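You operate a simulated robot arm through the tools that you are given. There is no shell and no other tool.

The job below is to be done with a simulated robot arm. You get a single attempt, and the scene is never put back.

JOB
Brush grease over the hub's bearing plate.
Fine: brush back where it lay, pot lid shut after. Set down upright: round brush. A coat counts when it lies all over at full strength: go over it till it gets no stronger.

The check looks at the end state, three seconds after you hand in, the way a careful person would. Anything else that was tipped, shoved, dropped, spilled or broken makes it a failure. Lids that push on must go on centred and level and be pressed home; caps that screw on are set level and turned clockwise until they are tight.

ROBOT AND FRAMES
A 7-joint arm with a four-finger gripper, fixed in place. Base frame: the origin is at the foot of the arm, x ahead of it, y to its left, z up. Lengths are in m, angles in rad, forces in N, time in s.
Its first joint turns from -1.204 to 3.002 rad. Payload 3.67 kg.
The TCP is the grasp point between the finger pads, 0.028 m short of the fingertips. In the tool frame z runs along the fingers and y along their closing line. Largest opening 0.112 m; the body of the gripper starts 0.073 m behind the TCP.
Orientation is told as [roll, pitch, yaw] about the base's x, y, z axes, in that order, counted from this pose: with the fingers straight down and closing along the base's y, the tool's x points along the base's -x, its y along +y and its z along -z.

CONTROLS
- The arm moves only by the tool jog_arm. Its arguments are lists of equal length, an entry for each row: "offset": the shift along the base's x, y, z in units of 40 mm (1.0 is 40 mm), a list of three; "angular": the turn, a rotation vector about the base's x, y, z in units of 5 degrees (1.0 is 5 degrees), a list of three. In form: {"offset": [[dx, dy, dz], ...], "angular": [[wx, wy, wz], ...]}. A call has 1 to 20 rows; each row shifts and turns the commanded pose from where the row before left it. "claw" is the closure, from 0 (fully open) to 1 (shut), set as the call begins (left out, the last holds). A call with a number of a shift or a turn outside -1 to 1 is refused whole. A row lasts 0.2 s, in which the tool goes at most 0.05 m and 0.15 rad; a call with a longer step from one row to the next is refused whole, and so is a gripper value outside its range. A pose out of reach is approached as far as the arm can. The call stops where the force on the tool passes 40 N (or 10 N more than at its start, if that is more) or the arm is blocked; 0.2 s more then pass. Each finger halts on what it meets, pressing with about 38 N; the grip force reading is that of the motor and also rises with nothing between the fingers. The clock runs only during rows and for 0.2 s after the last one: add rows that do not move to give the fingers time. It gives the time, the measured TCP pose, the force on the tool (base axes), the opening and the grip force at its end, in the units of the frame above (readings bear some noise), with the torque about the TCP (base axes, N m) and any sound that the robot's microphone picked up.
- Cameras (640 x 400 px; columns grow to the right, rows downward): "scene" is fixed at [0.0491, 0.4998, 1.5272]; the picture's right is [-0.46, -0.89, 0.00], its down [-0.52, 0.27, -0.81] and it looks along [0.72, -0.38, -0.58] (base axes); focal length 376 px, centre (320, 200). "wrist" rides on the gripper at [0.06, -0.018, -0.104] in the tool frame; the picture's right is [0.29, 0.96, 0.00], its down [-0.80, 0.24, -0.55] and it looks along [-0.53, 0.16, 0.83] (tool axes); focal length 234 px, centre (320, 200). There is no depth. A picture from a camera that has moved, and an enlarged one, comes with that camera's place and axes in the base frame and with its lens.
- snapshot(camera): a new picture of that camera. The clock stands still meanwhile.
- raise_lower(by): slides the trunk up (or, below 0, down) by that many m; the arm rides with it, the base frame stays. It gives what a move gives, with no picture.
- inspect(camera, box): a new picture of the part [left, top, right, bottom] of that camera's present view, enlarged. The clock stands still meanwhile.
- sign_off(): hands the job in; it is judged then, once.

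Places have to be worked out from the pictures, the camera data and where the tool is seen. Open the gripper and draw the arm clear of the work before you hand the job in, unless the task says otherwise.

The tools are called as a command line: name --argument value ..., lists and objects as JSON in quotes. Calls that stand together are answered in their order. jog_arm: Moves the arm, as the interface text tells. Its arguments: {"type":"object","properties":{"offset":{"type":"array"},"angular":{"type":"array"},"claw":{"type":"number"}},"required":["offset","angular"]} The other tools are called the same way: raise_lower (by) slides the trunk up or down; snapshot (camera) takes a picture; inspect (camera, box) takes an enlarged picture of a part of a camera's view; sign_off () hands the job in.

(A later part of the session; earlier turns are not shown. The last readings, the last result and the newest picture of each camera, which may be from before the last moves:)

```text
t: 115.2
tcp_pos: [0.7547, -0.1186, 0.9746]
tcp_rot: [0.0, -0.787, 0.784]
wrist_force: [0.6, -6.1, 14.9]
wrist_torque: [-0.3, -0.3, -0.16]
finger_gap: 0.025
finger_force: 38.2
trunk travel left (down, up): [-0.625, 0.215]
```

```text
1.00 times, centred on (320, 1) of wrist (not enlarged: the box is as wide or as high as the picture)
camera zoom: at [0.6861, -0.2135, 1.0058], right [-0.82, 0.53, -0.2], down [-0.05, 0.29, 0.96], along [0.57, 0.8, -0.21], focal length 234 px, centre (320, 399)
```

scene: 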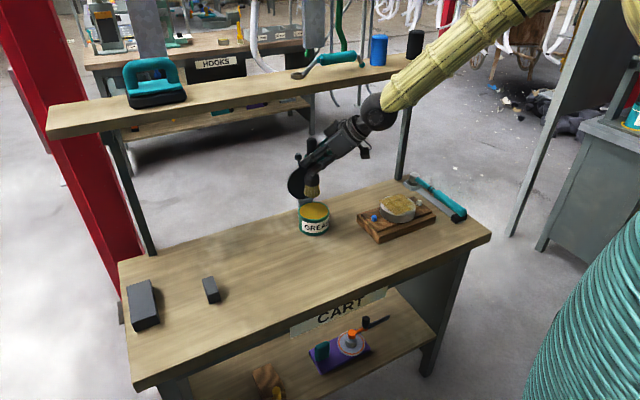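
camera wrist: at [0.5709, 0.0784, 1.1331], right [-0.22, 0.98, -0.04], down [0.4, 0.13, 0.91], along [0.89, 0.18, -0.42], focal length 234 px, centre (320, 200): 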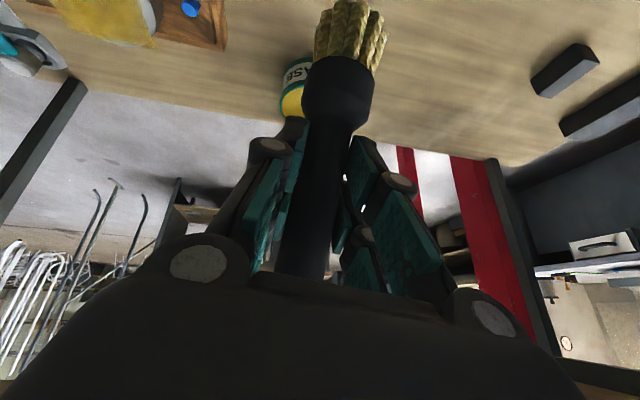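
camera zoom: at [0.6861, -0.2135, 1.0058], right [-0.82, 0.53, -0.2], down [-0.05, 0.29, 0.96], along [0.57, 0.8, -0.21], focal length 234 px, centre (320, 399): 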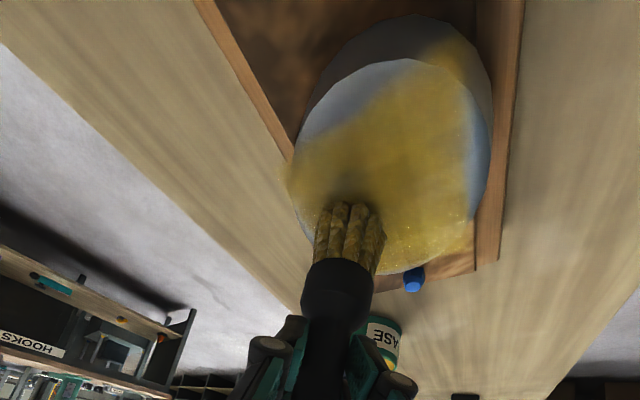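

The coat grows, but the −x and +y rims remain bare; torque shows the (+x, −y) bristle edge carries most. I tilt a hair to level it and sweep the −x/+y rim back and forth about a centre shifted toward that side.

jog_arm --offset '[[-0.261, 0.041, 0], [-0.261, 0.041, 0], [-0.261, 0.041, 0], [-0.261, 0.041, 0], [-0.25, 0, 0], [-0.25, 0, 0], [-0.25, 0, 0], [0.0571, 0.287, 0], [0.1626, 0.2433, 0], [0.2433, 0.1626, 0], [0.287, 0.0571, 0], [0.287, -0.0571, 0], [0.2433, -0.1626, 0], [-0.2433, 0.1626, 0], [-0.287, 0.0571, 0], [-0.287, -0.0571, 0], [-0.2433, -0.1626, 0], [-0.1626, -0.2433, 0], [-0.0571, -0.287, 0], [0, 0, 0]]' --angular '[[-0.05, -0.08, 0], [0, 0, 0], [0, 0, 0], [0, 0, 0], [0, 0, 0], [0, 0, 0], [0, 0, 0], [0, 0, 0], [0, 0, 0], [0, 0, 0], [0, 0, 0], [0, 0, 0], [0, 0, 0], [0, 0, 0], [0, 0, 0], [0, 0, 0], [0, 0, 0], [0, 0, 0], [0, 0, 0], [0, 0, 0]]'

inspect --camera "scene" --box '[360, 170, 440, 240]'

inspect --camera "wrist" --box '[0, 0, 640, 2]'

```text
t: 119.4
tcp_pos: [0.6821, -0.1123, 0.9745]
tcp_rot: [-0.011, -0.789, 0.794]
wrist_force: [0.4, 6.5, 17.2]
wrist_torque: [0.71, -0.18, 0.05]
finger_gap: 0.0251
finger_force: 38.0
trunk travel left (down, up): [-0.625, 0.215]
```

```text
5.71 times, centred on (400, 205) of scene
camera zoom: at [0.0491, 0.4998, 1.5272], right [-0.46, -0.89, 0.0], down [-0.52, 0.27, -0.81], along [0.72, -0.38, -0.58], focal length 2148 px, centre (-137, 171)
```

zoom: 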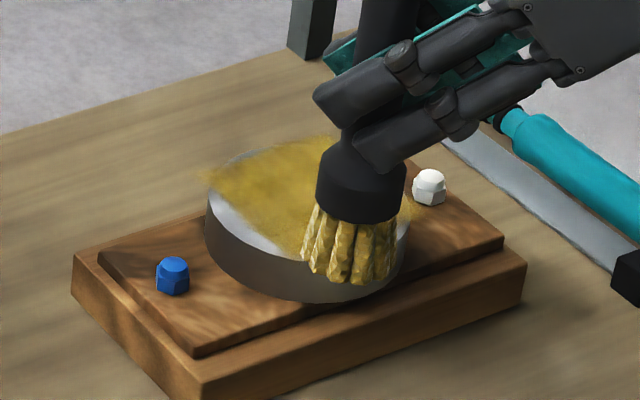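

```text
1.00 times, centred on (320, 1) of wrist (not enlarged: the box is as wide or as high as the picture)
camera zoom: at [0.613, -0.2066, 1.0052], right [-0.82, 0.53, -0.21], down [-0.06, 0.29, 0.95], along [0.57, 0.8, -0.21], focal length 234 px, centre (320, 399)
```

zoom: 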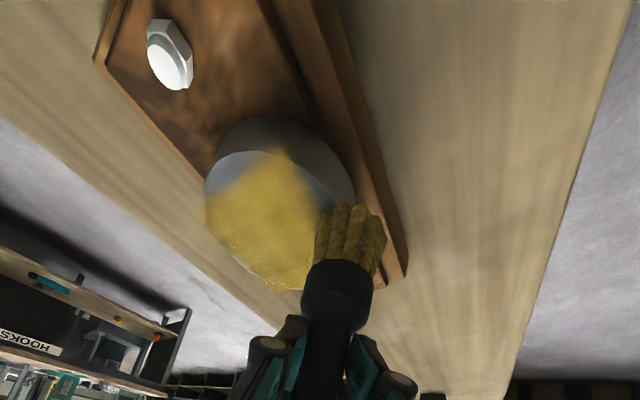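

The contact is now level, but when the brush drags, its leading edge does the work. So I'll use outward strokes from the centre: toward +y, 120°, 150° and −x, to coat the bare rim.

jog_arm --offset '[[0.3, -0.079, 0], [0.3, -0.079, 0], [0.3, -0.079, 0], [0.3, -0.079, 0], [0, 0.475, 0], [0, 0.475, 0], [0, -0.475, 0], [0, -0.475, 0], [-0.2375, 0.411, 0], [-0.2375, 0.411, 0], [0.2375, -0.411, 0], [0.2375, -0.411, 0], [-0.411, 0.2375, 0], [-0.411, 0.2375, 0], [0.411, -0.2375, 0], [0.411, -0.2375, 0], [-0.475, 0, 0], [-0.475, 0, 0], [0.475, 0, 0], [0.475, 0, 0]]' --angular '[[0, 0, 0], [0, 0, 0], [0, 0, 0], [0, 0, 0], [0, 0, 0], [0, 0, 0], [0, 0, 0], [0, 0, 0], [0, 0, 0], [0, 0, 0], [0, 0, 0], [0, 0, 0], [0, 0, 0], [0, 0, 0], [0, 0, 0], [0, 0, 0], [0, 0, 0], [0, 0, 0], [0, 0, 0], [0, 0, 0]]'

inspect --camera "scene" --box '[360, 170, 440, 240]'

inspect --camera "wrist" --box '[0, 0, 640, 2]'

```text
t: 123.6
tcp_pos: [0.7304, -0.1252, 0.974]
tcp_rot: [-0.008, -0.792, 0.796]
wrist_force: [-1.5, 1.6, 4.8]
wrist_torque: [0.14, 0.2, 0.04]
finger_gap: 0.025
finger_force: 37.8
trunk travel left (down, up): [-0.625, 0.215]
```

```text
5.71 times, centred on (400, 205) of scene
camera zoom: at [0.0491, 0.4998, 1.5272], right [-0.46, -0.89, 0.0], down [-0.52, 0.27, -0.81], along [0.72, -0.38, -0.58], focal length 2148 px, centre (-137, 171)
```

zoom: 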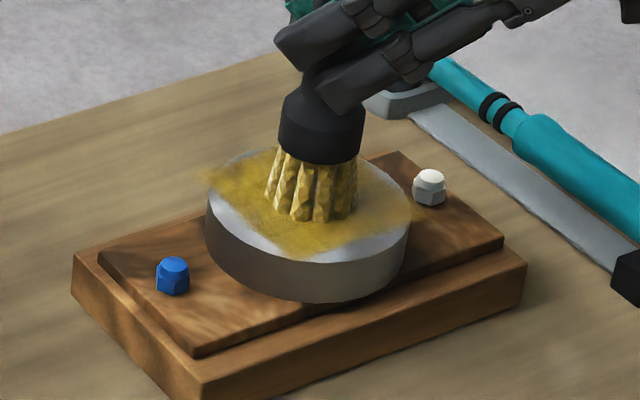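

```text
1.00 times, centred on (320, 1) of wrist (not enlarged: the box is as wide or as high as the picture)
camera zoom: at [0.6616, -0.2203, 1.005], right [-0.82, 0.53, -0.21], down [-0.06, 0.29, 0.95], along [0.57, 0.8, -0.21], focal length 234 px, centre (320, 399)
```

zoom: 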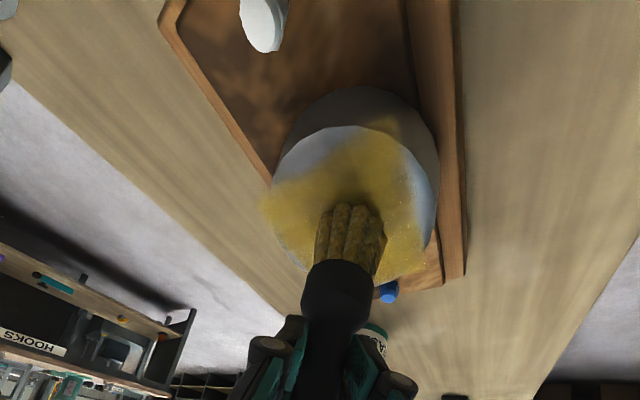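

The coat's outline has not changed and its edges are straight, so the coat area seems to be a square field on the plate that is now all touched; what counts now is strength. I lift and look closely.

jog_arm --offset '[[0, 0, 0.4], [0, -0.3, 0.8], [0, -0.7, 0.7], [0, -0.9, 0], [0, 0, 0]]' --angular '[[0, 0, 0], [0, 0, 0], [0, 0, 0], [0, 0, 0], [0, 0, 0]]'

inspect --camera "scene" --box '[370, 180, 430, 230]'

inspect --camera "wrist" --box '[0, 0, 640, 2]'

inspect --camera "scene" --box '[380, 90, 500, 190]'

```text
t: 124.8
tcp_pos: [0.734, -0.1992, 1.0503]
tcp_rot: [-0.011, -0.787, 0.797]
wrist_force: [0.6, 0.7, -0.8]
wrist_torque: [-0.03, 0.0, 0.0]
finger_gap: 0.0249
finger_force: 38.1
trunk travel left (down, up): [-0.625, 0.215]
```

```text
8.00 times, centred on (400, 205) of scene
camera zoom: at [0.0491, 0.4998, 1.5272], right [-0.46, -0.89, 0.0], down [-0.52, 0.27, -0.81], along [0.72, -0.38, -0.58], focal length 3008 px, centre (-320, 160)
```

zoom: 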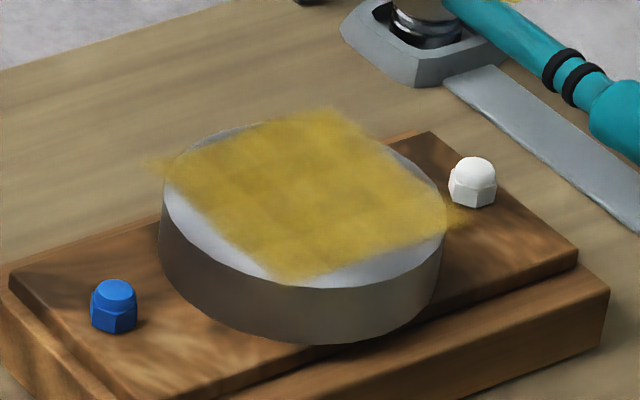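

```text
1.00 times, centred on (320, 1) of wrist (not enlarged: the box is as wide or as high as the picture)
camera zoom: at [0.6643, -0.2938, 1.0817], right [-0.82, 0.53, -0.21], down [-0.06, 0.29, 0.95], along [0.57, 0.8, -0.21], focal length 234 px, centre (320, 399)
```

zoom: 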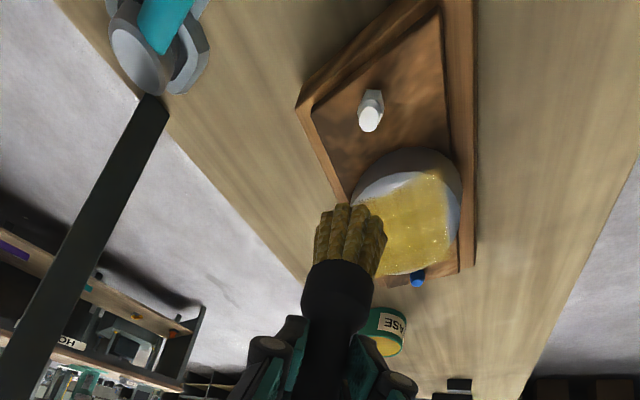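

```text
4.00 times, centred on (440, 140) of scene
camera zoom: at [0.0491, 0.4998, 1.5272], right [-0.46, -0.89, 0.0], down [-0.52, 0.27, -0.81], along [0.72, -0.38, -0.58], focal length 1504 px, centre (-160, 440)
```

zoom: 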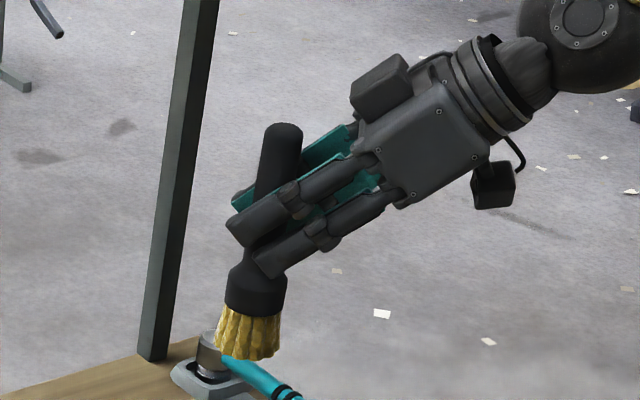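

The coat field is a square decal over the plate and all of it is now yellow. I enlarge further to judge uniformity of strength.

inspect --camera "scene" --box '[378, 188, 422, 220]'

inspect --camera "wrist" --box '[340, 0, 480, 2]'

```text
12.50 times, centred on (400, 204) of scene
camera zoom: at [0.0491, 0.4998, 1.5272], right [-0.46, -0.89, 0.0], down [-0.52, 0.27, -0.81], along [0.72, -0.38, -0.58], focal length 4699 px, centre (-680, 150)
```

zoom: 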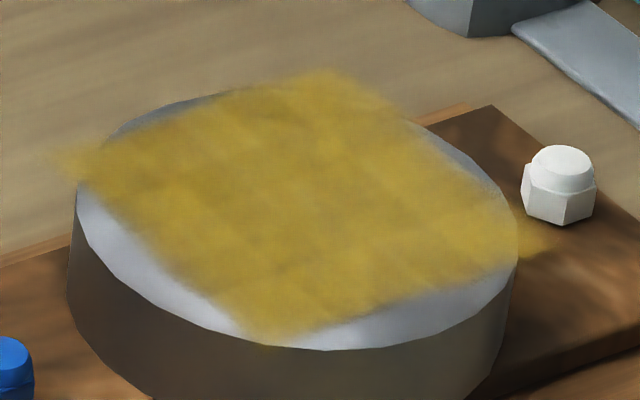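

```text
4.57 times, centred on (410, 1) of wrist
camera zoom: at [0.6643, -0.2938, 1.0817], right [-0.82, 0.53, -0.21], down [-0.06, 0.29, 0.95], along [0.57, 0.8, -0.21], focal length 1070 px, centre (-91, 1110)
```

zoom: 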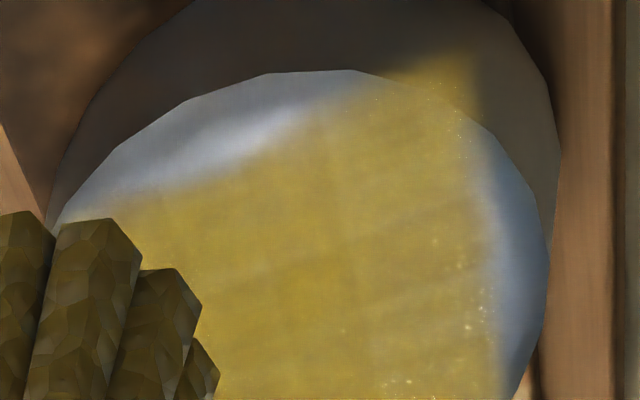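

The field is an axis-aligned 8 cm square centred near (0.74, −0.12). I'll raster the brush over all of it. First to the corner start, just above contact.

jog_arm --offset '[[-0.405, 0.495, 0], [-0.405, 0.495, -0.2], [0, 0, -0.6], [0, 0, -0.5], [0, 0, -0.35], [0, 0, -0.1], [0, 0, 0]]' --angular '[[0, 0, 0], [0, 0, 0], [0, 0, 0], [0, 0, 0], [0, 0, 0], [0, 0, 0], [0, 0, 0]]'

jog_arm --offset '[[0, 0, -0.03], [0, 0, -0.03], [0, 0, -0.03], [0, 0, 0]]' --angular '[[0, 0, 0], [0, 0, 0], [0, 0, 0], [0, 0, 0]]'

```text
t: 126.4
tcp_pos: [0.6995, -0.1597, 0.9799]
tcp_rot: [-0.009, -0.789, 0.795]
wrist_force: [0.0, 0.3, -1.0]
wrist_torque: [-0.03, 0.0, -0.02]
finger_gap: 0.025
finger_force: 38.5
trunk travel left (down, up): [-0.625, 0.215]
```

```text
t: 127.4
tcp_pos: [0.6997, -0.16, 0.9758]
tcp_rot: [-0.01, -0.789, 0.794]
wrist_force: [-0.7, -0.5, -1.2]
wrist_torque: [0.0, 0.05, -0.03]
finger_gap: 0.0252
finger_force: 38.2
trunk travel left (down, up): [-0.625, 0.215]
```

jog_arm --offset '[[0, 0, -0.025], [0, 0, -0.025], [0, 0, -0.02], [0, 0, 0]]' --angular '[[0, 0, 0], [0, 0, 0], [0, 0, 0], [0, 0, 0]]'

```text
t: 128.4
tcp_pos: [0.6999, -0.1612, 0.974]
tcp_rot: [-0.01, -0.79, 0.795]
wrist_force: [0.0, -2.9, 9.4]
wrist_torque: [-0.11, 0.17, 0.02]
finger_gap: 0.0253
finger_force: 38.3
trunk travel left (down, up): [-0.625, 0.215]
```

Contact 9 N at the corner. I run the raster with strokes along y, stepping in x.

jog_arm --offset '[[0, 0.5, -0.015], [0, 0.5, 0], [0, 0.5, 0], [0.375, 0, 0], [0, -0.5, 0], [0, -0.5, 0], [0, -0.5, 0], [0.375, 0, 0], [0, 0.5, 0], [0, 0.5, 0], [0, 0.5, 0], [0.375, 0, 0], [0, -0.5, 0], [0, -0.5, 0], [0, -0.5, 0], [0.375, 0, 0], [0, 0.5, 0], [0, 0.5, 0], [0, 0.5, 0]]' --angular '[[0, 0, 0], [0, 0, 0], [0, 0, 0], [0, 0, 0], [0, 0, 0], [0, 0, 0], [0, 0, 0], [0, 0, 0], [0, 0, 0], [0, 0, 0], [0, 0, 0], [0, 0, 0], [0, 0, 0], [0, 0, 0], [0, 0, 0], [0, 0, 0], [0, 0, 0], [0, 0, 0], [0, 0, 0]]'

inspect --camera "scene" --box '[370, 170, 430, 230]'

```text
t: 132.4
tcp_pos: [0.7603, -0.1019, 0.9747]
tcp_rot: [-0.011, -0.789, 0.793]
wrist_force: [0.5, -1.9, 6.8]
wrist_torque: [-0.01, -0.13, -0.05]
finger_gap: 0.025
finger_force: 38.3
trunk travel left (down, up): [-0.625, 0.215]
```

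```text
6.67 times, centred on (400, 200) of scene
camera zoom: at [0.0491, 0.4998, 1.5272], right [-0.46, -0.89, 0.0], down [-0.52, 0.27, -0.81], along [0.72, -0.38, -0.58], focal length 2506 px, centre (-213, 200)
```

zoom: 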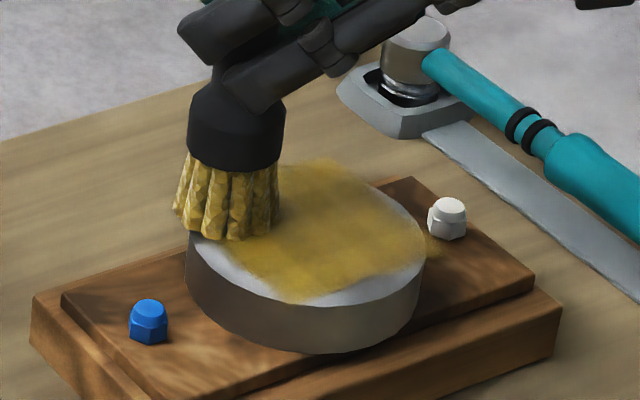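

Good. Now the crosswise raster with strokes along x, stepping in y.

jog_arm --offset '[[-0.5, 0, -0.015], [-0.5, 0, 0], [-0.5, 0, 0], [0, -0.375, 0], [0.5, 0, 0], [0.5, 0, 0], [0.5, 0, 0], [0, -0.375, 0], [-0.5, 0, 0], [-0.5, 0, 0], [-0.5, 0, 0], [0, -0.375, 0], [0.5, 0, 0], [0.5, 0, 0], [0.5, 0, 0], [0, -0.375, 0], [-0.5, 0, 0], [-0.5, 0, 0], [-0.5, 0, 0]]' --angular '[[0, 0, 0], [0, 0, 0], [0, 0, 0], [0, 0, 0], [0, 0, 0], [0, 0, 0], [0, 0, 0], [0, 0, 0], [0, 0, 0], [0, 0, 0], [0, 0, 0], [0, 0, 0], [0, 0, 0], [0, 0, 0], [0, 0, 0], [0, 0, 0], [0, 0, 0], [0, 0, 0], [0, 0, 0]]'

jog_arm --offset '[[0, 0, 0.4], [0, -0.3, 0.8], [0, -0.6, 0.7], [0.2, -0.6, 0], [0, 0, 0]]' --angular '[[0, 0, 0], [0, 0, 0], [0, 0, 0], [0, 0, 0], [0, 0, 0]]'

inspect --camera "scene" --box '[378, 188, 422, 220]'

inspect --camera "scene" --box '[370, 90, 490, 240]'

inspect --camera "wrist" --box '[0, 0, 640, 2]'

```text
t: 136.4
tcp_pos: [0.699, -0.1618, 0.9733]
tcp_rot: [-0.011, -0.789, 0.795]
wrist_force: [1.4, -3.3, 14.5]
wrist_torque: [0.08, -0.05, -0.03]
finger_gap: 0.0251
finger_force: 38.7
trunk travel left (down, up): [-0.625, 0.215]
```

```text
t: 137.6
tcp_pos: [0.7065, -0.2202, 1.0514]
tcp_rot: [-0.011, -0.789, 0.796]
wrist_force: [-0.2, 1.1, -1.0]
wrist_torque: [-0.04, 0.01, 0.01]
finger_gap: 0.0249
finger_force: 38.3
trunk travel left (down, up): [-0.625, 0.215]
```

```text
12.50 times, centred on (400, 204) of scene
camera zoom: at [0.0491, 0.4998, 1.5272], right [-0.46, -0.89, 0.0], down [-0.52, 0.27, -0.81], along [0.72, -0.38, -0.58], focal length 4699 px, centre (-680, 150)
```

zoom: 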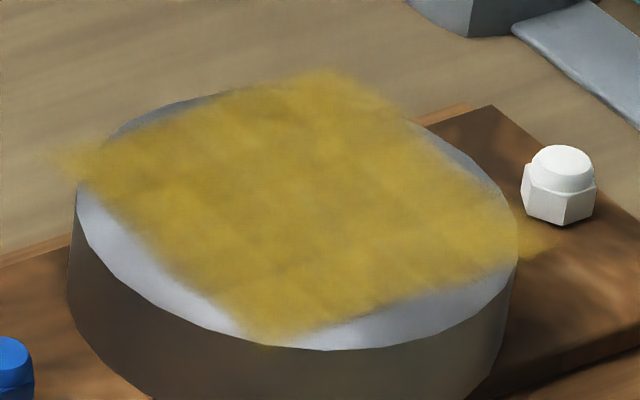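

```text
2.67 times, centred on (430, 165) of scene
camera zoom: at [0.0491, 0.4998, 1.5272], right [-0.46, -0.89, 0.0], down [-0.52, 0.27, -0.81], along [0.72, -0.38, -0.58], focal length 1002 px, centre (27, 293)
```

zoom: 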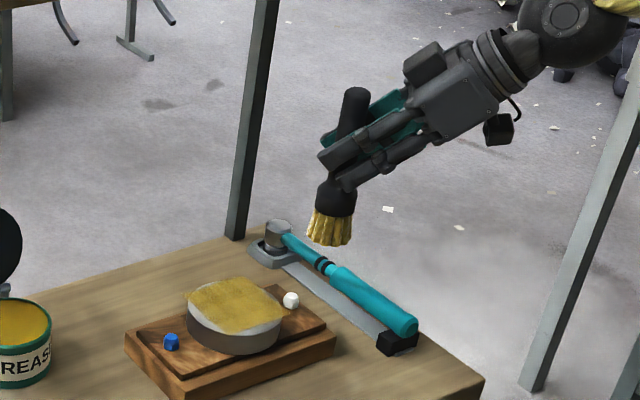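

```text
1.00 times, centred on (320, 1) of wrist (not enlarged: the box is as wide or as high as the picture)
camera zoom: at [0.6375, -0.3147, 1.0817], right [-0.82, 0.53, -0.21], down [-0.06, 0.29, 0.95], along [0.57, 0.8, -0.21], focal length 234 px, centre (320, 399)
```

zoom: 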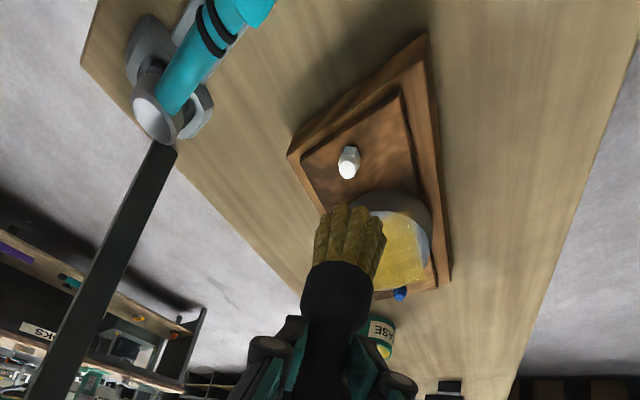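

No visible change after the raster — it looks saturated, but the brush was partly spent. To be sure, I reload once more and go over it again. Back to above the pot.

jog_arm --offset '[[0.264, 0.73, -0.05], [0.264, 0.73, -0.05], [0.264, 0.73, -0.05], [0.264, 0.73, -0.05], [0.264, 0.73, -0.05], [0.264, 0.73, -0.05], [0.264, 0.73, -0.05], [0.264, 0.73, -0.05], [0.264, 0.73, -0.05], [0.264, 0.73, -0.05], [0.264, 0.73, -0.05], [0, 0, 0]]' --angular '[[0, 0, 0], [0, 0, 0], [0, 0, 0], [0, 0, 0], [0, 0, 0], [0, 0, 0], [0, 0, 0], [0, 0, 0], [0, 0, 0], [0, 0, 0], [0, 0, 0], [0, 0, 0]]'

inspect --camera "scene" --box '[280, 140, 360, 240]'

```text
t: 140.2
tcp_pos: [0.8249, 0.098, 1.0269]
tcp_rot: [-0.009, -0.788, 0.795]
wrist_force: [0.2, 0.7, -0.6]
wrist_torque: [0.0, -0.04, 0.0]
finger_gap: 0.0249
finger_force: 38.0
trunk travel left (down, up): [-0.625, 0.215]
```

```text
4.00 times, centred on (320, 190) of scene
camera zoom: at [0.0491, 0.4998, 1.5272], right [-0.46, -0.89, 0.0], down [-0.52, 0.27, -0.81], along [0.72, -0.38, -0.58], focal length 1504 px, centre (320, 240)
```

zoom: 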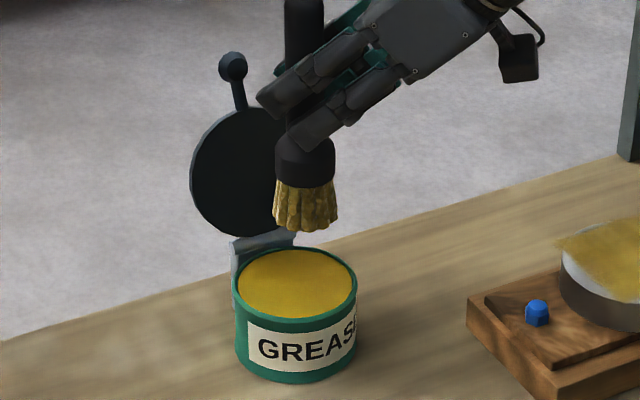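

Over the pot again. I lower to just above the grease, then press gently.

jog_arm --offset '[[-0.05, 0.03, -0.5], [-0.02, 0.03, -0.5], [0, 0, -0.35], [0, 0, -0.06], [0, 0, -0.04], [0, 0, -0.04], [0, 0, 0]]' --angular '[[0, 0, 0], [0, 0, 0], [0, 0, 0], [0, 0, 0], [0, 0, 0], [0, 0, 0], [0, 0, 0]]'

```text
t: 141.8
tcp_pos: [0.8211, 0.103, 0.967]
tcp_rot: [-0.009, -0.789, 0.796]
wrist_force: [0.1, 0.0, -0.7]
wrist_torque: [0.01, 0.02, 0.02]
finger_gap: 0.025
finger_force: 38.1
trunk travel left (down, up): [-0.625, 0.215]
```

jog_arm --offset '[[0, 0, -0.03], [0, 0, -0.03], [0, 0, -0.03], [0, 0, -0.02], [0, 0, 0], [0, 0, 0], [0, 0, 0]]' --angular '[[0, 0, 0], [0, 0, 0], [0, 0, 0], [0, 0, 0], [0, 0, 0], [0, 0, 0], [0, 0, 0]]'

inspect --camera "scene" --box '[280, 150, 360, 240]'

```text
t: 143.4
tcp_pos: [0.8214, 0.1026, 0.9644]
tcp_rot: [-0.011, -0.789, 0.796]
wrist_force: [2.2, 1.7, 8.6]
wrist_torque: [0.21, -0.18, -0.05]
finger_gap: 0.025
finger_force: 38.1
trunk travel left (down, up): [-0.625, 0.215]
```

```text
4.44 times, centred on (320, 195) of scene
camera zoom: at [0.0491, 0.4998, 1.5272], right [-0.46, -0.89, 0.0], down [-0.52, 0.27, -0.81], along [0.72, -0.38, -0.58], focal length 1671 px, centre (320, 222)
```

zoom: 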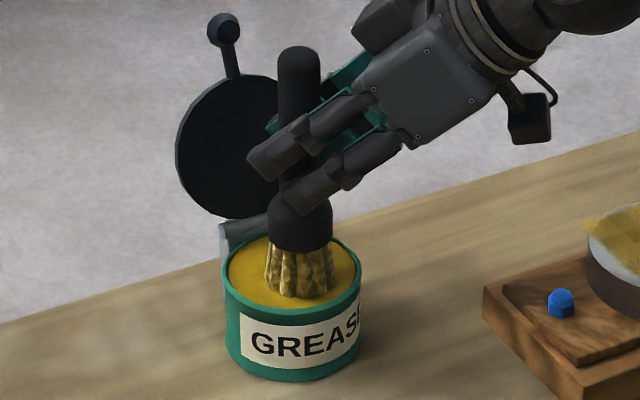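

Contact made (9 N). I hold a moment, add slight pressure, then lift out.

jog_arm --offset '[[0, 0, -0.02], [0, 0, 0], [0, 0, 0], [0, 0, 0], [0, 0, 0.3], [0, 0, 0.6], [0, 0, 0.65], [0, 0, 0]]' --angular '[[0, 0, 0], [0, 0, 0], [0, 0, 0], [0, 0, 0], [0, 0, 0], [0, 0, 0], [0, 0, 0], [0, 0, 0]]'

inspect --camera "scene" --box '[280, 140, 360, 240]'

```text
t: 145.2
tcp_pos: [0.8198, 0.1027, 1.0253]
tcp_rot: [-0.01, -0.79, 0.795]
wrist_force: [1.1, 0.3, -1.3]
wrist_torque: [-0.01, 0.0, 0.0]
finger_gap: 0.0253
finger_force: 37.9
trunk travel left (down, up): [-0.625, 0.215]
```

```text
4.00 times, centred on (320, 190) of scene
camera zoom: at [0.0491, 0.4998, 1.5272], right [-0.46, -0.89, 0.0], down [-0.52, 0.27, -0.81], along [0.72, -0.38, -0.58], focal length 1504 px, centre (320, 240)
```

zoom: 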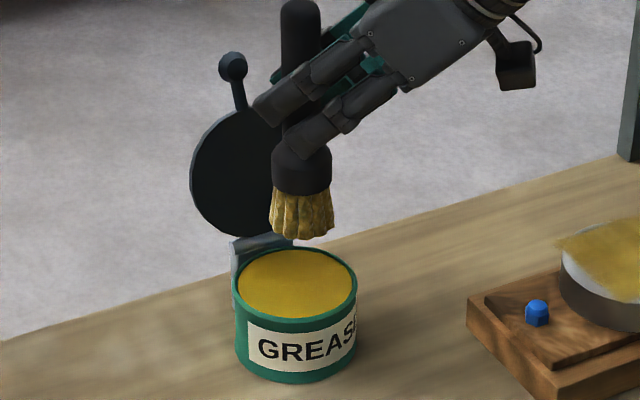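

Loaded. I go to the raster's start corner over the plate.

jog_arm --offset '[[-0.331, -0.747, 0], [-0.331, -0.747, 0], [-0.331, -0.747, 0], [-0.331, -0.747, 0], [-0.331, -0.747, 0], [-0.331, -0.747, 0], [-0.331, -0.747, 0], [-0.331, -0.747, 0], [-0.331, -0.747, 0], [0, 0, -0.5], [0, 0, -0.5], [0, 0, -0.15], [0, 0, 0]]' --angular '[[0, 0, 0], [0, 0, 0], [0, 0, 0], [0, 0, 0], [0, 0, 0], [0, 0, 0], [0, 0, 0], [0, 0, 0], [0, 0, 0], [0, 0, 0], [0, 0, 0], [0, 0, 0], [0, 0, 0]]'

jog_arm --offset '[[0, 0, -0.04], [0, 0, -0.03], [0, 0, -0.03], [0, 0, -0.02], [0, 0, 0]]' --angular '[[0, 0, 0], [0, 0, 0], [0, 0, 0], [0, 0, 0], [0, 0, 0]]'

```text
t: 148.0
tcp_pos: [0.7023, -0.1678, 0.9782]
tcp_rot: [-0.008, -0.789, 0.793]
wrist_force: [0.5, -0.1, -0.9]
wrist_torque: [0.01, 0.0, -0.03]
finger_gap: 0.0248
finger_force: 38.2
trunk travel left (down, up): [-0.625, 0.215]
```

```text
t: 149.2
tcp_pos: [0.7037, -0.1665, 0.9736]
tcp_rot: [-0.007, -0.788, 0.797]
wrist_force: [0.8, -0.3, 2.4]
wrist_torque: [0.06, -0.05, 0.0]
finger_gap: 0.0248
finger_force: 38.1
trunk travel left (down, up): [-0.625, 0.215]
```

Light contact at the corner. I press slightly more and raster along y (first four lanes).

jog_arm --offset '[[0, 0.425, -0.03], [0, 0.425, 0], [0, 0.425, 0], [0, 0.425, 0], [0.425, 0, 0], [0, -0.425, 0], [0, -0.425, 0], [0, -0.425, 0], [0, -0.425, 0], [0.425, 0, 0], [0, 0.425, 0], [0, 0.425, 0], [0, 0.425, 0], [0, 0.425, 0], [0.425, 0, 0], [0, -0.425, 0], [0, -0.425, 0], [0, -0.425, 0], [0, -0.425, 0]]' --angular '[[0, 0, 0], [0, 0, 0], [0, 0, 0], [0, 0, 0], [0, 0, 0], [0, 0, 0], [0, 0, 0], [0, 0, 0], [0, 0, 0], [0, 0, 0], [0, 0, 0], [0, 0, 0], [0, 0, 0], [0, 0, 0], [0, 0, 0], [0, 0, 0], [0, 0, 0], [0, 0, 0], [0, 0, 0]]'

jog_arm --offset '[[0.425, 0, 0], [0, 0.425, 0], [0, 0.425, 0], [0, 0.425, 0], [0, 0.425, 0], [-0.425, 0, 0], [-0.425, 0, 0], [-0.425, 0, 0], [-0.425, 0, 0], [0, -0.425, 0], [0.425, 0, 0], [0.425, 0, 0], [0.425, 0, 0], [0.425, 0, 0], [0, -0.425, 0], [-0.425, 0, 0], [-0.425, 0, 0], [-0.425, 0, 0], [-0.425, 0, 0]]' --angular '[[0, 0, 0], [0, 0, 0], [0, 0, 0], [0, 0, 0], [0, 0, 0], [0, 0, 0], [0, 0, 0], [0, 0, 0], [0, 0, 0], [0, 0, 0], [0, 0, 0], [0, 0, 0], [0, 0, 0], [0, 0, 0], [0, 0, 0], [0, 0, 0], [0, 0, 0], [0, 0, 0], [0, 0, 0]]'

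```text
t: 153.2
tcp_pos: [0.7523, -0.1656, 0.9726]
tcp_rot: [-0.01, -0.791, 0.796]
wrist_force: [-2.9, 2.0, 13.9]
wrist_torque: [0.41, 0.05, 0.08]
finger_gap: 0.025
finger_force: 38.2
trunk travel left (down, up): [-0.625, 0.215]
```

```text
t: 157.2
tcp_pos: [0.702, -0.1334, 0.9717]
tcp_rot: [-0.01, -0.79, 0.796]
wrist_force: [4.6, 0.7, 23.7]
wrist_torque: [0.48, -0.36, -0.07]
finger_gap: 0.025
finger_force: 38.2
trunk travel left (down, up): [-0.625, 0.215]
```

Good pressure throughout. I finish the last two lanes, then lift and inspect.

jog_arm --offset '[[0, -0.425, 0.01], [0.425, 0, 0], [0.425, 0, 0], [0.425, 0, 0], [0.425, 0, 0], [0, -0.425, 0], [-0.425, 0, 0], [-0.425, 0, 0], [-0.425, 0, 0], [-0.425, 0, 0], [0, 0, 0.4], [0, -0.4, 0.7], [0.2, -0.6, 0.7], [0, 0, 0]]' --angular '[[0, 0, 0], [0, 0, 0], [0, 0, 0], [0, 0, 0], [0, 0, 0], [0, 0, 0], [0, 0, 0], [0, 0, 0], [0, 0, 0], [0, 0, 0], [0, 0, 0], [0, 0, 0], [0, 0, 0], [0, 0, 0]]'

inspect --camera "scene" --box '[378, 188, 422, 220]'

inspect --camera "wrist" --box '[340, 0, 480, 2]'

inspect --camera "scene" --box '[370, 90, 490, 240]'

```text
t: 160.2
tcp_pos: [0.7109, -0.205, 1.0452]
tcp_rot: [-0.008, -0.789, 0.796]
wrist_force: [1.2, -0.8, -1.4]
wrist_torque: [-0.03, 0.01, 0.01]
finger_gap: 0.0248
finger_force: 38.4
trunk travel left (down, up): [-0.625, 0.215]
```

```text
12.50 times, centred on (400, 204) of scene
camera zoom: at [0.0491, 0.4998, 1.5272], right [-0.46, -0.89, 0.0], down [-0.52, 0.27, -0.81], along [0.72, -0.38, -0.58], focal length 4699 px, centre (-680, 150)
```

zoom: 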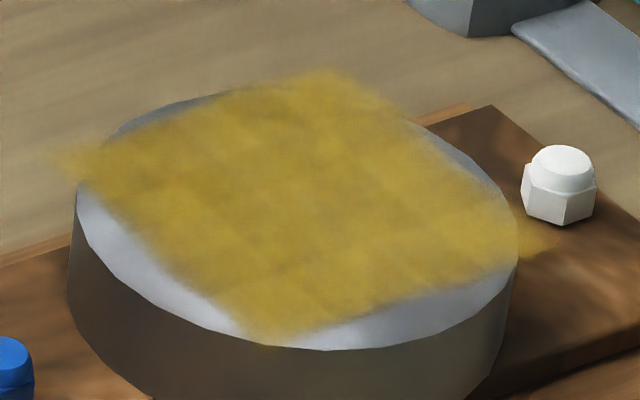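

```text
4.57 times, centred on (410, 1) of wrist
camera zoom: at [0.6428, -0.3004, 1.0767], right [-0.82, 0.53, -0.21], down [-0.06, 0.29, 0.95], along [0.57, 0.8, -0.21], focal length 1070 px, centre (-91, 1110)
```

zoom: 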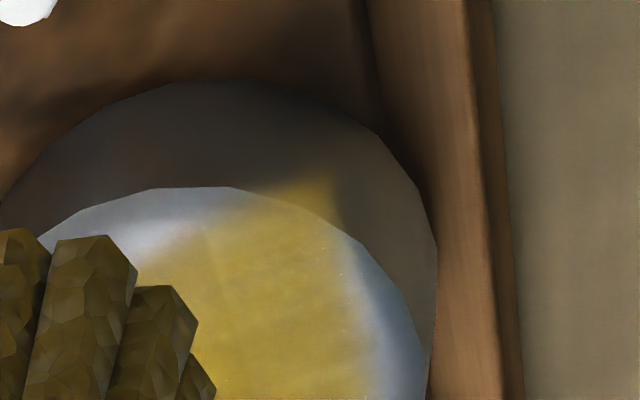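

```text
2.67 times, centred on (430, 165) of scene
camera zoom: at [0.0491, 0.4998, 1.5272], right [-0.46, -0.89, 0.0], down [-0.52, 0.27, -0.81], along [0.72, -0.38, -0.58], focal length 1002 px, centre (27, 293)
```

zoom: 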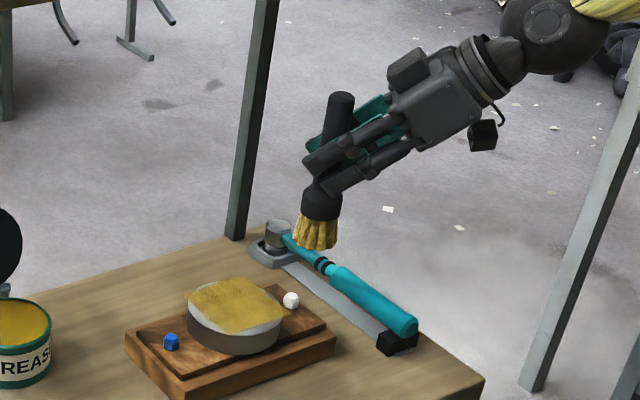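

The coat is unchanged after a fresh load: it is at full strength everywhere. Now I return the brush: crossing to above its old place, with TCP target (0.693, 0.265) for yaw 45°.

jog_arm --offset '[[-0.038, 0.979, 0.01], [-0.038, 0.979, 0.01], [-0.038, 0.979, 0.01], [-0.038, 0.979, 0.01], [-0.038, 0.979, 0.01], [-0.038, 0.979, 0.01], [-0.038, 0.979, 0.01], [-0.038, 0.979, 0.01], [0, 0, 0]]' --angular '[[0, 0, 0], [0, 0, 0], [0, 0, 0], [0, 0, 0], [0, 0, 0], [0, 0, 0], [0, 0, 0], [0, 0, 0], [0, 0, 0]]'

jog_arm --offset '[[-0.038, 0.979, 0.01], [-0.038, 0.979, 0.01], [-0.038, 0.979, 0.01], [-0.038, 0.979, 0.01], [0, 0, 0]]' --angular '[[0, 0, 0], [0, 0, 0], [0, 0, 0], [0, 0, 0], [0, 0, 0]]'

snapshot --camera "scene"

```text
t: 162.2
tcp_pos: [0.698, 0.1057, 1.0497]
tcp_rot: [-0.007, -0.79, 0.792]
wrist_force: [-0.3, -0.2, -0.6]
wrist_torque: [0.0, 0.01, 0.03]
finger_gap: 0.025
finger_force: 38.3
trunk travel left (down, up): [-0.625, 0.215]
```

```text
t: 163.4
tcp_pos: [0.6946, 0.2631, 1.0518]
tcp_rot: [-0.006, -0.789, 0.79]
wrist_force: [-0.4, 0.1, -1.8]
wrist_torque: [-0.01, -0.01, 0.01]
finger_gap: 0.0249
finger_force: 37.3
trunk travel left (down, up): [-0.625, 0.215]
```

```text
taken
```

scene: 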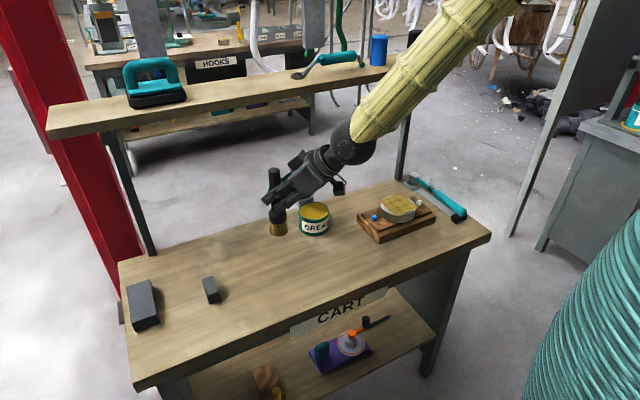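

Tracking is perfect here. I lower to about 16 mm above the table and compare with the first picture.

jog_arm --offset '[[-0.02, 0.02, -0.6], [-0.02, 0.02, -0.6], [0, 0, -0.6], [0, 0, -0.6], [0, 0, -0.5], [0, 0, -0.27], [0, 0, 0]]' --angular '[[0, 0, 0], [0, 0, 0], [0, 0, 0], [0, 0, 0], [0, 0, 0], [0, 0, 0], [0, 0, 0]]'

inspect --camera "scene" --box '[240, 210, 320, 300]'

```text
t: 165.0
tcp_pos: [0.7045, 0.258, 0.9374]
tcp_rot: [0.031, -0.814, 0.738]
wrist_force: [-0.6, 0.5, -0.3]
wrist_torque: [0.0, -0.01, 0.03]
finger_gap: 0.025
finger_force: 38.3
trunk travel left (down, up): [-0.625, 0.215]
```

```text
4.44 times, centred on (280, 255) of scene
camera zoom: at [0.0491, 0.4998, 1.5272], right [-0.46, -0.89, 0.0], down [-0.52, 0.27, -0.81], along [0.72, -0.38, -0.58], focal length 1671 px, centre (498, -44)
```

zoom: 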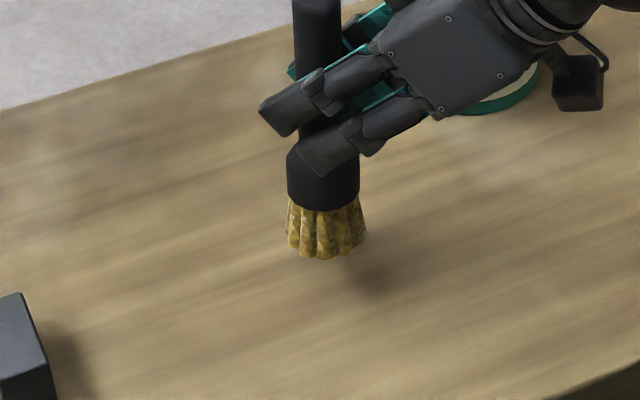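

At this low height the shoulder limit shows again. At z≈1.05 the pose was perfect, so I go back up there and instead lower the trunk, which brings the brush straight down without moving any joint.

jog_arm --offset '[[0, 0, 0.5], [0, 0, 0.6], [0, 0, 0.7], [0, 0, 0.7], [0, 0, 0.6], [0, 0, 0]]' --angular '[[0, 0, 0], [0, 0, 0], [0, 0, 0], [0, 0, 0], [0, 0, 0], [0, 0, 0]]'

```text
t: 166.4
tcp_pos: [0.6916, 0.2654, 1.0473]
tcp_rot: [-0.006, -0.79, 0.79]
wrist_force: [-0.9, 0.0, -0.5]
wrist_torque: [0.0, 0.0, -0.02]
finger_gap: 0.0253
finger_force: 38.3
trunk travel left (down, up): [-0.625, 0.215]
```

Pose is exact again. I lower the trunk by 0.12 m and look.

raise_lower --by -0.12

inspect --camera "scene" --box '[240, 210, 320, 300]'

snapshot --camera "wrist"

```text
t: 167.9
tcp_pos: [0.6928, 0.2658, 0.9298]
tcp_rot: [-0.007, -0.793, 0.789]
wrist_force: [0.1, -0.1, -0.6]
wrist_torque: [-0.01, -0.01, 0.02]
finger_gap: 0.0249
finger_force: 38.2
trunk travel left (down, up): [-0.505, 0.335]
```

```text
4.44 times, centred on (280, 255) of scene
camera zoom: at [0.0491, 0.4998, 1.5272], right [-0.46, -0.89, 0.0], down [-0.52, 0.27, -0.81], along [0.72, -0.38, -0.58], focal length 1671 px, centre (498, -44)
```

zoom: 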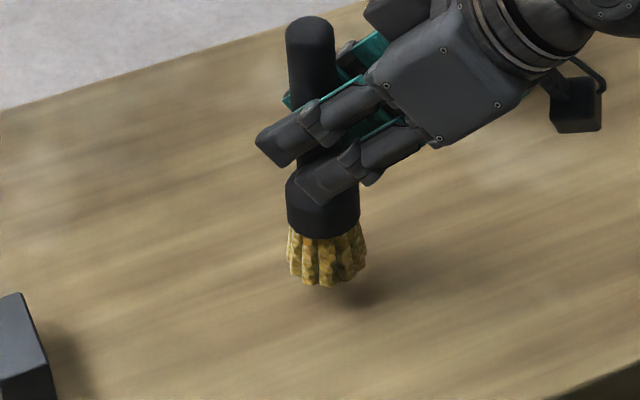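

```text
taken
camera wrist: at [0.6232, 0.1702, 0.9582], right [-0.82, 0.53, -0.21], down [-0.06, 0.29, 0.96], along [0.57, 0.8, -0.21], focal length 234 px, centre (320, 200)
```

wrist: 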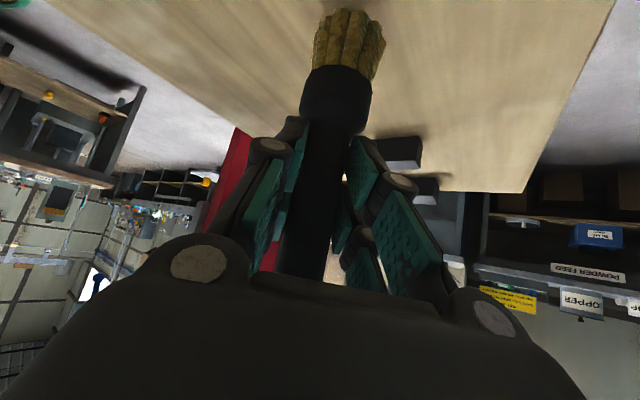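

Compared with the first picture, at table height the brush would land ~8 px right and ~12 px too far; that means a shift of about (−8, +9) mm. I apply it and lower the trunk further to ~5 mm above the table.

jog_arm --offset '[[-0.1, 0.12, 0], [-0.1, 0.12, 0], [0, 0, 0]]' --angular '[[0, 0, 0], [0, 0, 0], [0, 0, 0]]'

raise_lower --by -0.014

inspect --camera "scene" --box '[240, 210, 320, 300]'

```text
t: 168.7
tcp_pos: [0.6895, 0.27, 0.9301]
tcp_rot: [0.018, -0.795, 0.764]
wrist_force: [0.1, -0.4, -0.7]
wrist_torque: [0.01, 0.01, -0.04]
finger_gap: 0.0248
finger_force: 37.8
trunk travel left (down, up): [-0.505, 0.335]
```

```text
t: 169.3
tcp_pos: [0.6878, 0.2703, 0.9186]
tcp_rot: [0.015, -0.796, 0.766]
wrist_force: [-0.5, 0.4, -0.9]
wrist_torque: [-0.03, 0.02, 0.01]
finger_gap: 0.0249
finger_force: 37.7
trunk travel left (down, up): [-0.491, 0.349]
```

```text
4.44 times, centred on (280, 255) of scene
camera zoom: at [0.0491, 0.4998, 1.5272], right [-0.46, -0.89, 0.0], down [-0.52, 0.27, -0.81], along [0.72, -0.38, -0.58], focal length 1671 px, centre (498, -44)
```

zoom: 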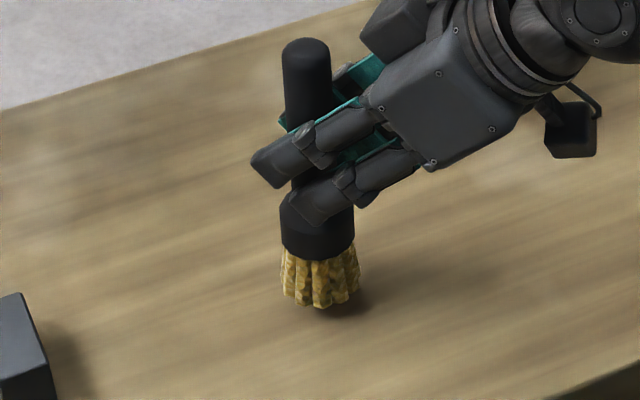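

There's a slight resistance again (1° tilt). Turning the tool 20° more in yaw relieves the shoulder; I do that and add the remaining (−6, +3) mm.

jog_arm --offset '[[0, 0, 0.1], [0, 0, 0], [-0.05, 0.03, 0], [-0.05, 0.03, 0], [-0.05, 0.02, 0], [0, 0, 0], [0, 0, 0]]' --angular '[[0, 0, 0.8], [0, 0, 0.8], [0, 0, 0.8], [0, 0, 0.8], [0, 0, 0.8], [0, 0, 0], [0, 0, 0]]'

inspect --camera "scene" --box '[240, 210, 320, 300]'

```text
t: 170.9
tcp_pos: [0.677, 0.2785, 0.9147]
tcp_rot: [-0.01, -0.789, 1.146]
wrist_force: [-0.7, 0.1, -1.5]
wrist_torque: [-0.02, 0.01, -0.01]
finger_gap: 0.025
finger_force: 37.8
trunk travel left (down, up): [-0.491, 0.349]
```

```text
4.44 times, centred on (280, 255) of scene
camera zoom: at [0.0491, 0.4998, 1.5272], right [-0.46, -0.89, 0.0], down [-0.52, 0.27, -0.81], along [0.72, -0.38, -0.58], focal length 1671 px, centre (498, -44)
```

zoom: 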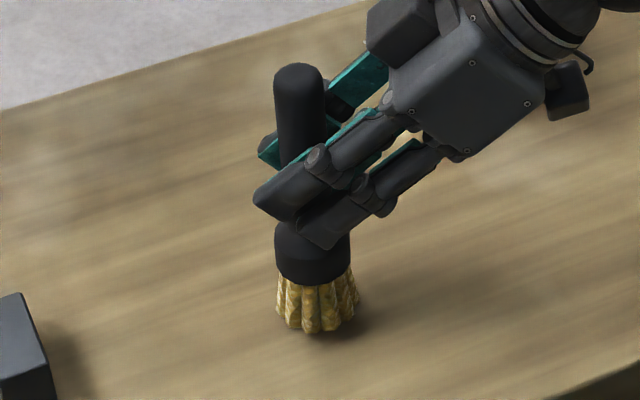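

Pose is exact at yaw 66°. Compared with the first picture the brush is now about 1 cm too near the camera; I shift (+9, −8) mm and re-check.

jog_arm --offset '[[0.11, -0.1, 0], [0.115, -0.095, 0], [0, 0, 0]]' --angular '[[0.04, 0.05, 0], [0, 0, 0], [0, 0, 0]]'

inspect --camera "scene" --box '[240, 210, 320, 300]'

```text
t: 171.7
tcp_pos: [0.6873, 0.2713, 0.9162]
tcp_rot: [-0.003, -0.791, 1.141]
wrist_force: [0.8, -0.4, -1.3]
wrist_torque: [-0.03, 0.0, -0.03]
finger_gap: 0.0249
finger_force: 37.6
trunk travel left (down, up): [-0.491, 0.349]
```

```text
4.44 times, centred on (280, 255) of scene
camera zoom: at [0.0491, 0.4998, 1.5272], right [-0.46, -0.89, 0.0], down [-0.52, 0.27, -0.81], along [0.72, -0.38, -0.58], focal length 1671 px, centre (498, -44)
```

zoom: 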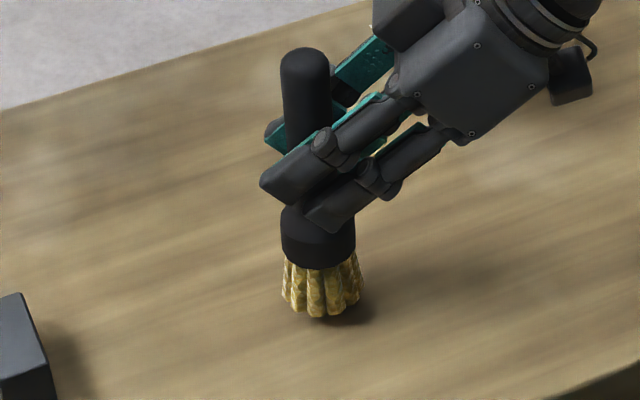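

That now matches the original position to within a few pixels once lowered. I lower to contact in small steps.

jog_arm --offset '[[0, 0, -0.05], [0, 0, -0.04], [0, 0, -0.03], [0, 0, 0]]' --angular '[[0, 0, 0], [0, 0, 0], [0, 0, 0], [0, 0, 0]]'

jog_arm --offset '[[0, 0, -0.025], [0, 0, -0.025], [0, 0, 0]]' --angular '[[0, 0, 0], [0, 0, 0], [0, 0, 0]]'

```text
t: 172.7
tcp_pos: [0.6866, 0.2708, 0.9102]
tcp_rot: [-0.002, -0.791, 1.138]
wrist_force: [-0.4, 0.3, -1.1]
wrist_torque: [0.04, -0.01, 0.0]
finger_gap: 0.0251
finger_force: 37.8
trunk travel left (down, up): [-0.491, 0.349]
```

```text
t: 173.5
tcp_pos: [0.6875, 0.2709, 0.9094]
tcp_rot: [-0.002, -0.79, 1.14]
wrist_force: [-0.4, -0.2, -1.1]
wrist_torque: [0.0, 0.01, -0.01]
finger_gap: 0.025
finger_force: 37.8
trunk travel left (down, up): [-0.491, 0.349]
```

jog_arm --offset '[[0, 0, -0.025], [0, 0, -0.025], [0, 0, 0]]' --angular '[[0, 0, 0], [0, 0, 0], [0, 0, 0]]'

inspect --camera "scene" --box '[240, 210, 320, 300]'

```text
t: 174.3
tcp_pos: [0.6874, 0.2705, 0.9062]
tcp_rot: [-0.001, -0.792, 1.139]
wrist_force: [0.3, -0.3, -1.1]
wrist_torque: [0.0, -0.02, 0.0]
finger_gap: 0.0248
finger_force: 37.7
trunk travel left (down, up): [-0.491, 0.349]
```

```text
4.44 times, centred on (280, 255) of scene
camera zoom: at [0.0491, 0.4998, 1.5272], right [-0.46, -0.89, 0.0], down [-0.52, 0.27, -0.81], along [0.72, -0.38, -0.58], focal length 1671 px, centre (498, -44)
```

zoom: 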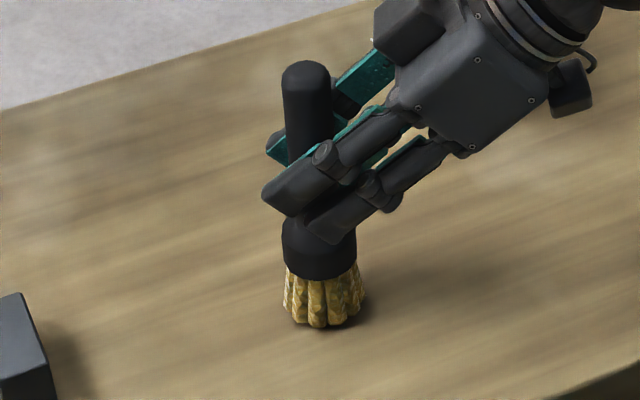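

The picture nearly coincides with the original. Still no contact force; I continue in 1 mm steps.

jog_arm --offset '[[0, 0, -0.025], [0, 0, -0.025], [0, 0, 0]]' --angular '[[0, 0, 0], [0, 0, 0], [0, 0, 0]]'

```text
t: 175.1
tcp_pos: [0.687, 0.271, 0.9062]
tcp_rot: [-0.001, -0.79, 1.138]
wrist_force: [-0.7, 0.8, -1.3]
wrist_torque: [-0.04, 0.0, 0.02]
finger_gap: 0.025
finger_force: 38.1
trunk travel left (down, up): [-0.491, 0.349]
```

jog_arm --offset '[[0, 0, -0.025], [0, 0, -0.025], [0, 0, 0]]' --angular '[[0, 0, 0], [0, 0, 0], [0, 0, 0]]'

```text
t: 175.9
tcp_pos: [0.687, 0.2707, 0.903]
tcp_rot: [-0.002, -0.791, 1.138]
wrist_force: [0.0, 0.4, -0.6]
wrist_torque: [-0.04, -0.01, 0.02]
finger_gap: 0.0249
finger_force: 38.4
trunk travel left (down, up): [-0.491, 0.349]
```

jog_arm --offset '[[0, 0, -0.02], [0, 0, -0.02], [0, 0, 0]]' --angular '[[0, 0, 0], [0, 0, 0], [0, 0, 0]]'

inspect --camera "scene" --box '[260, 250, 310, 295]'

```text
t: 176.7
tcp_pos: [0.6859, 0.2703, 0.9019]
tcp_rot: [-0.003, -0.791, 1.137]
wrist_force: [0.6, -0.1, -1.5]
wrist_torque: [0.01, 0.01, -0.01]
finger_gap: 0.0247
finger_force: 37.7
trunk travel left (down, up): [-0.491, 0.349]
```

```text
8.89 times, centred on (285, 272) of scene
camera zoom: at [0.0491, 0.4998, 1.5272], right [-0.46, -0.89, 0.0], down [-0.52, 0.27, -0.81], along [0.72, -0.38, -0.58], focal length 3342 px, centre (631, -444)
```

zoom: 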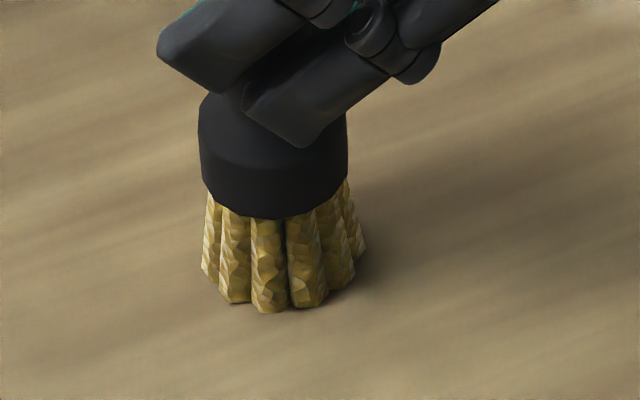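

Very close now; I continue by 1 mm steps.

jog_arm --offset '[[0, 0, -0.025], [0, 0, -0.025], [0, 0, 0]]' --angular '[[0, 0, 0], [0, 0, 0], [0, 0, 0]]'

```text
t: 177.5
tcp_pos: [0.6867, 0.2709, 0.9029]
tcp_rot: [-0.003, -0.791, 1.14]
wrist_force: [0.2, -0.3, 15.2]
wrist_torque: [-0.17, 0.13, -0.02]
finger_gap: 0.0251
finger_force: 38.1
trunk travel left (down, up): [-0.491, 0.349]
```

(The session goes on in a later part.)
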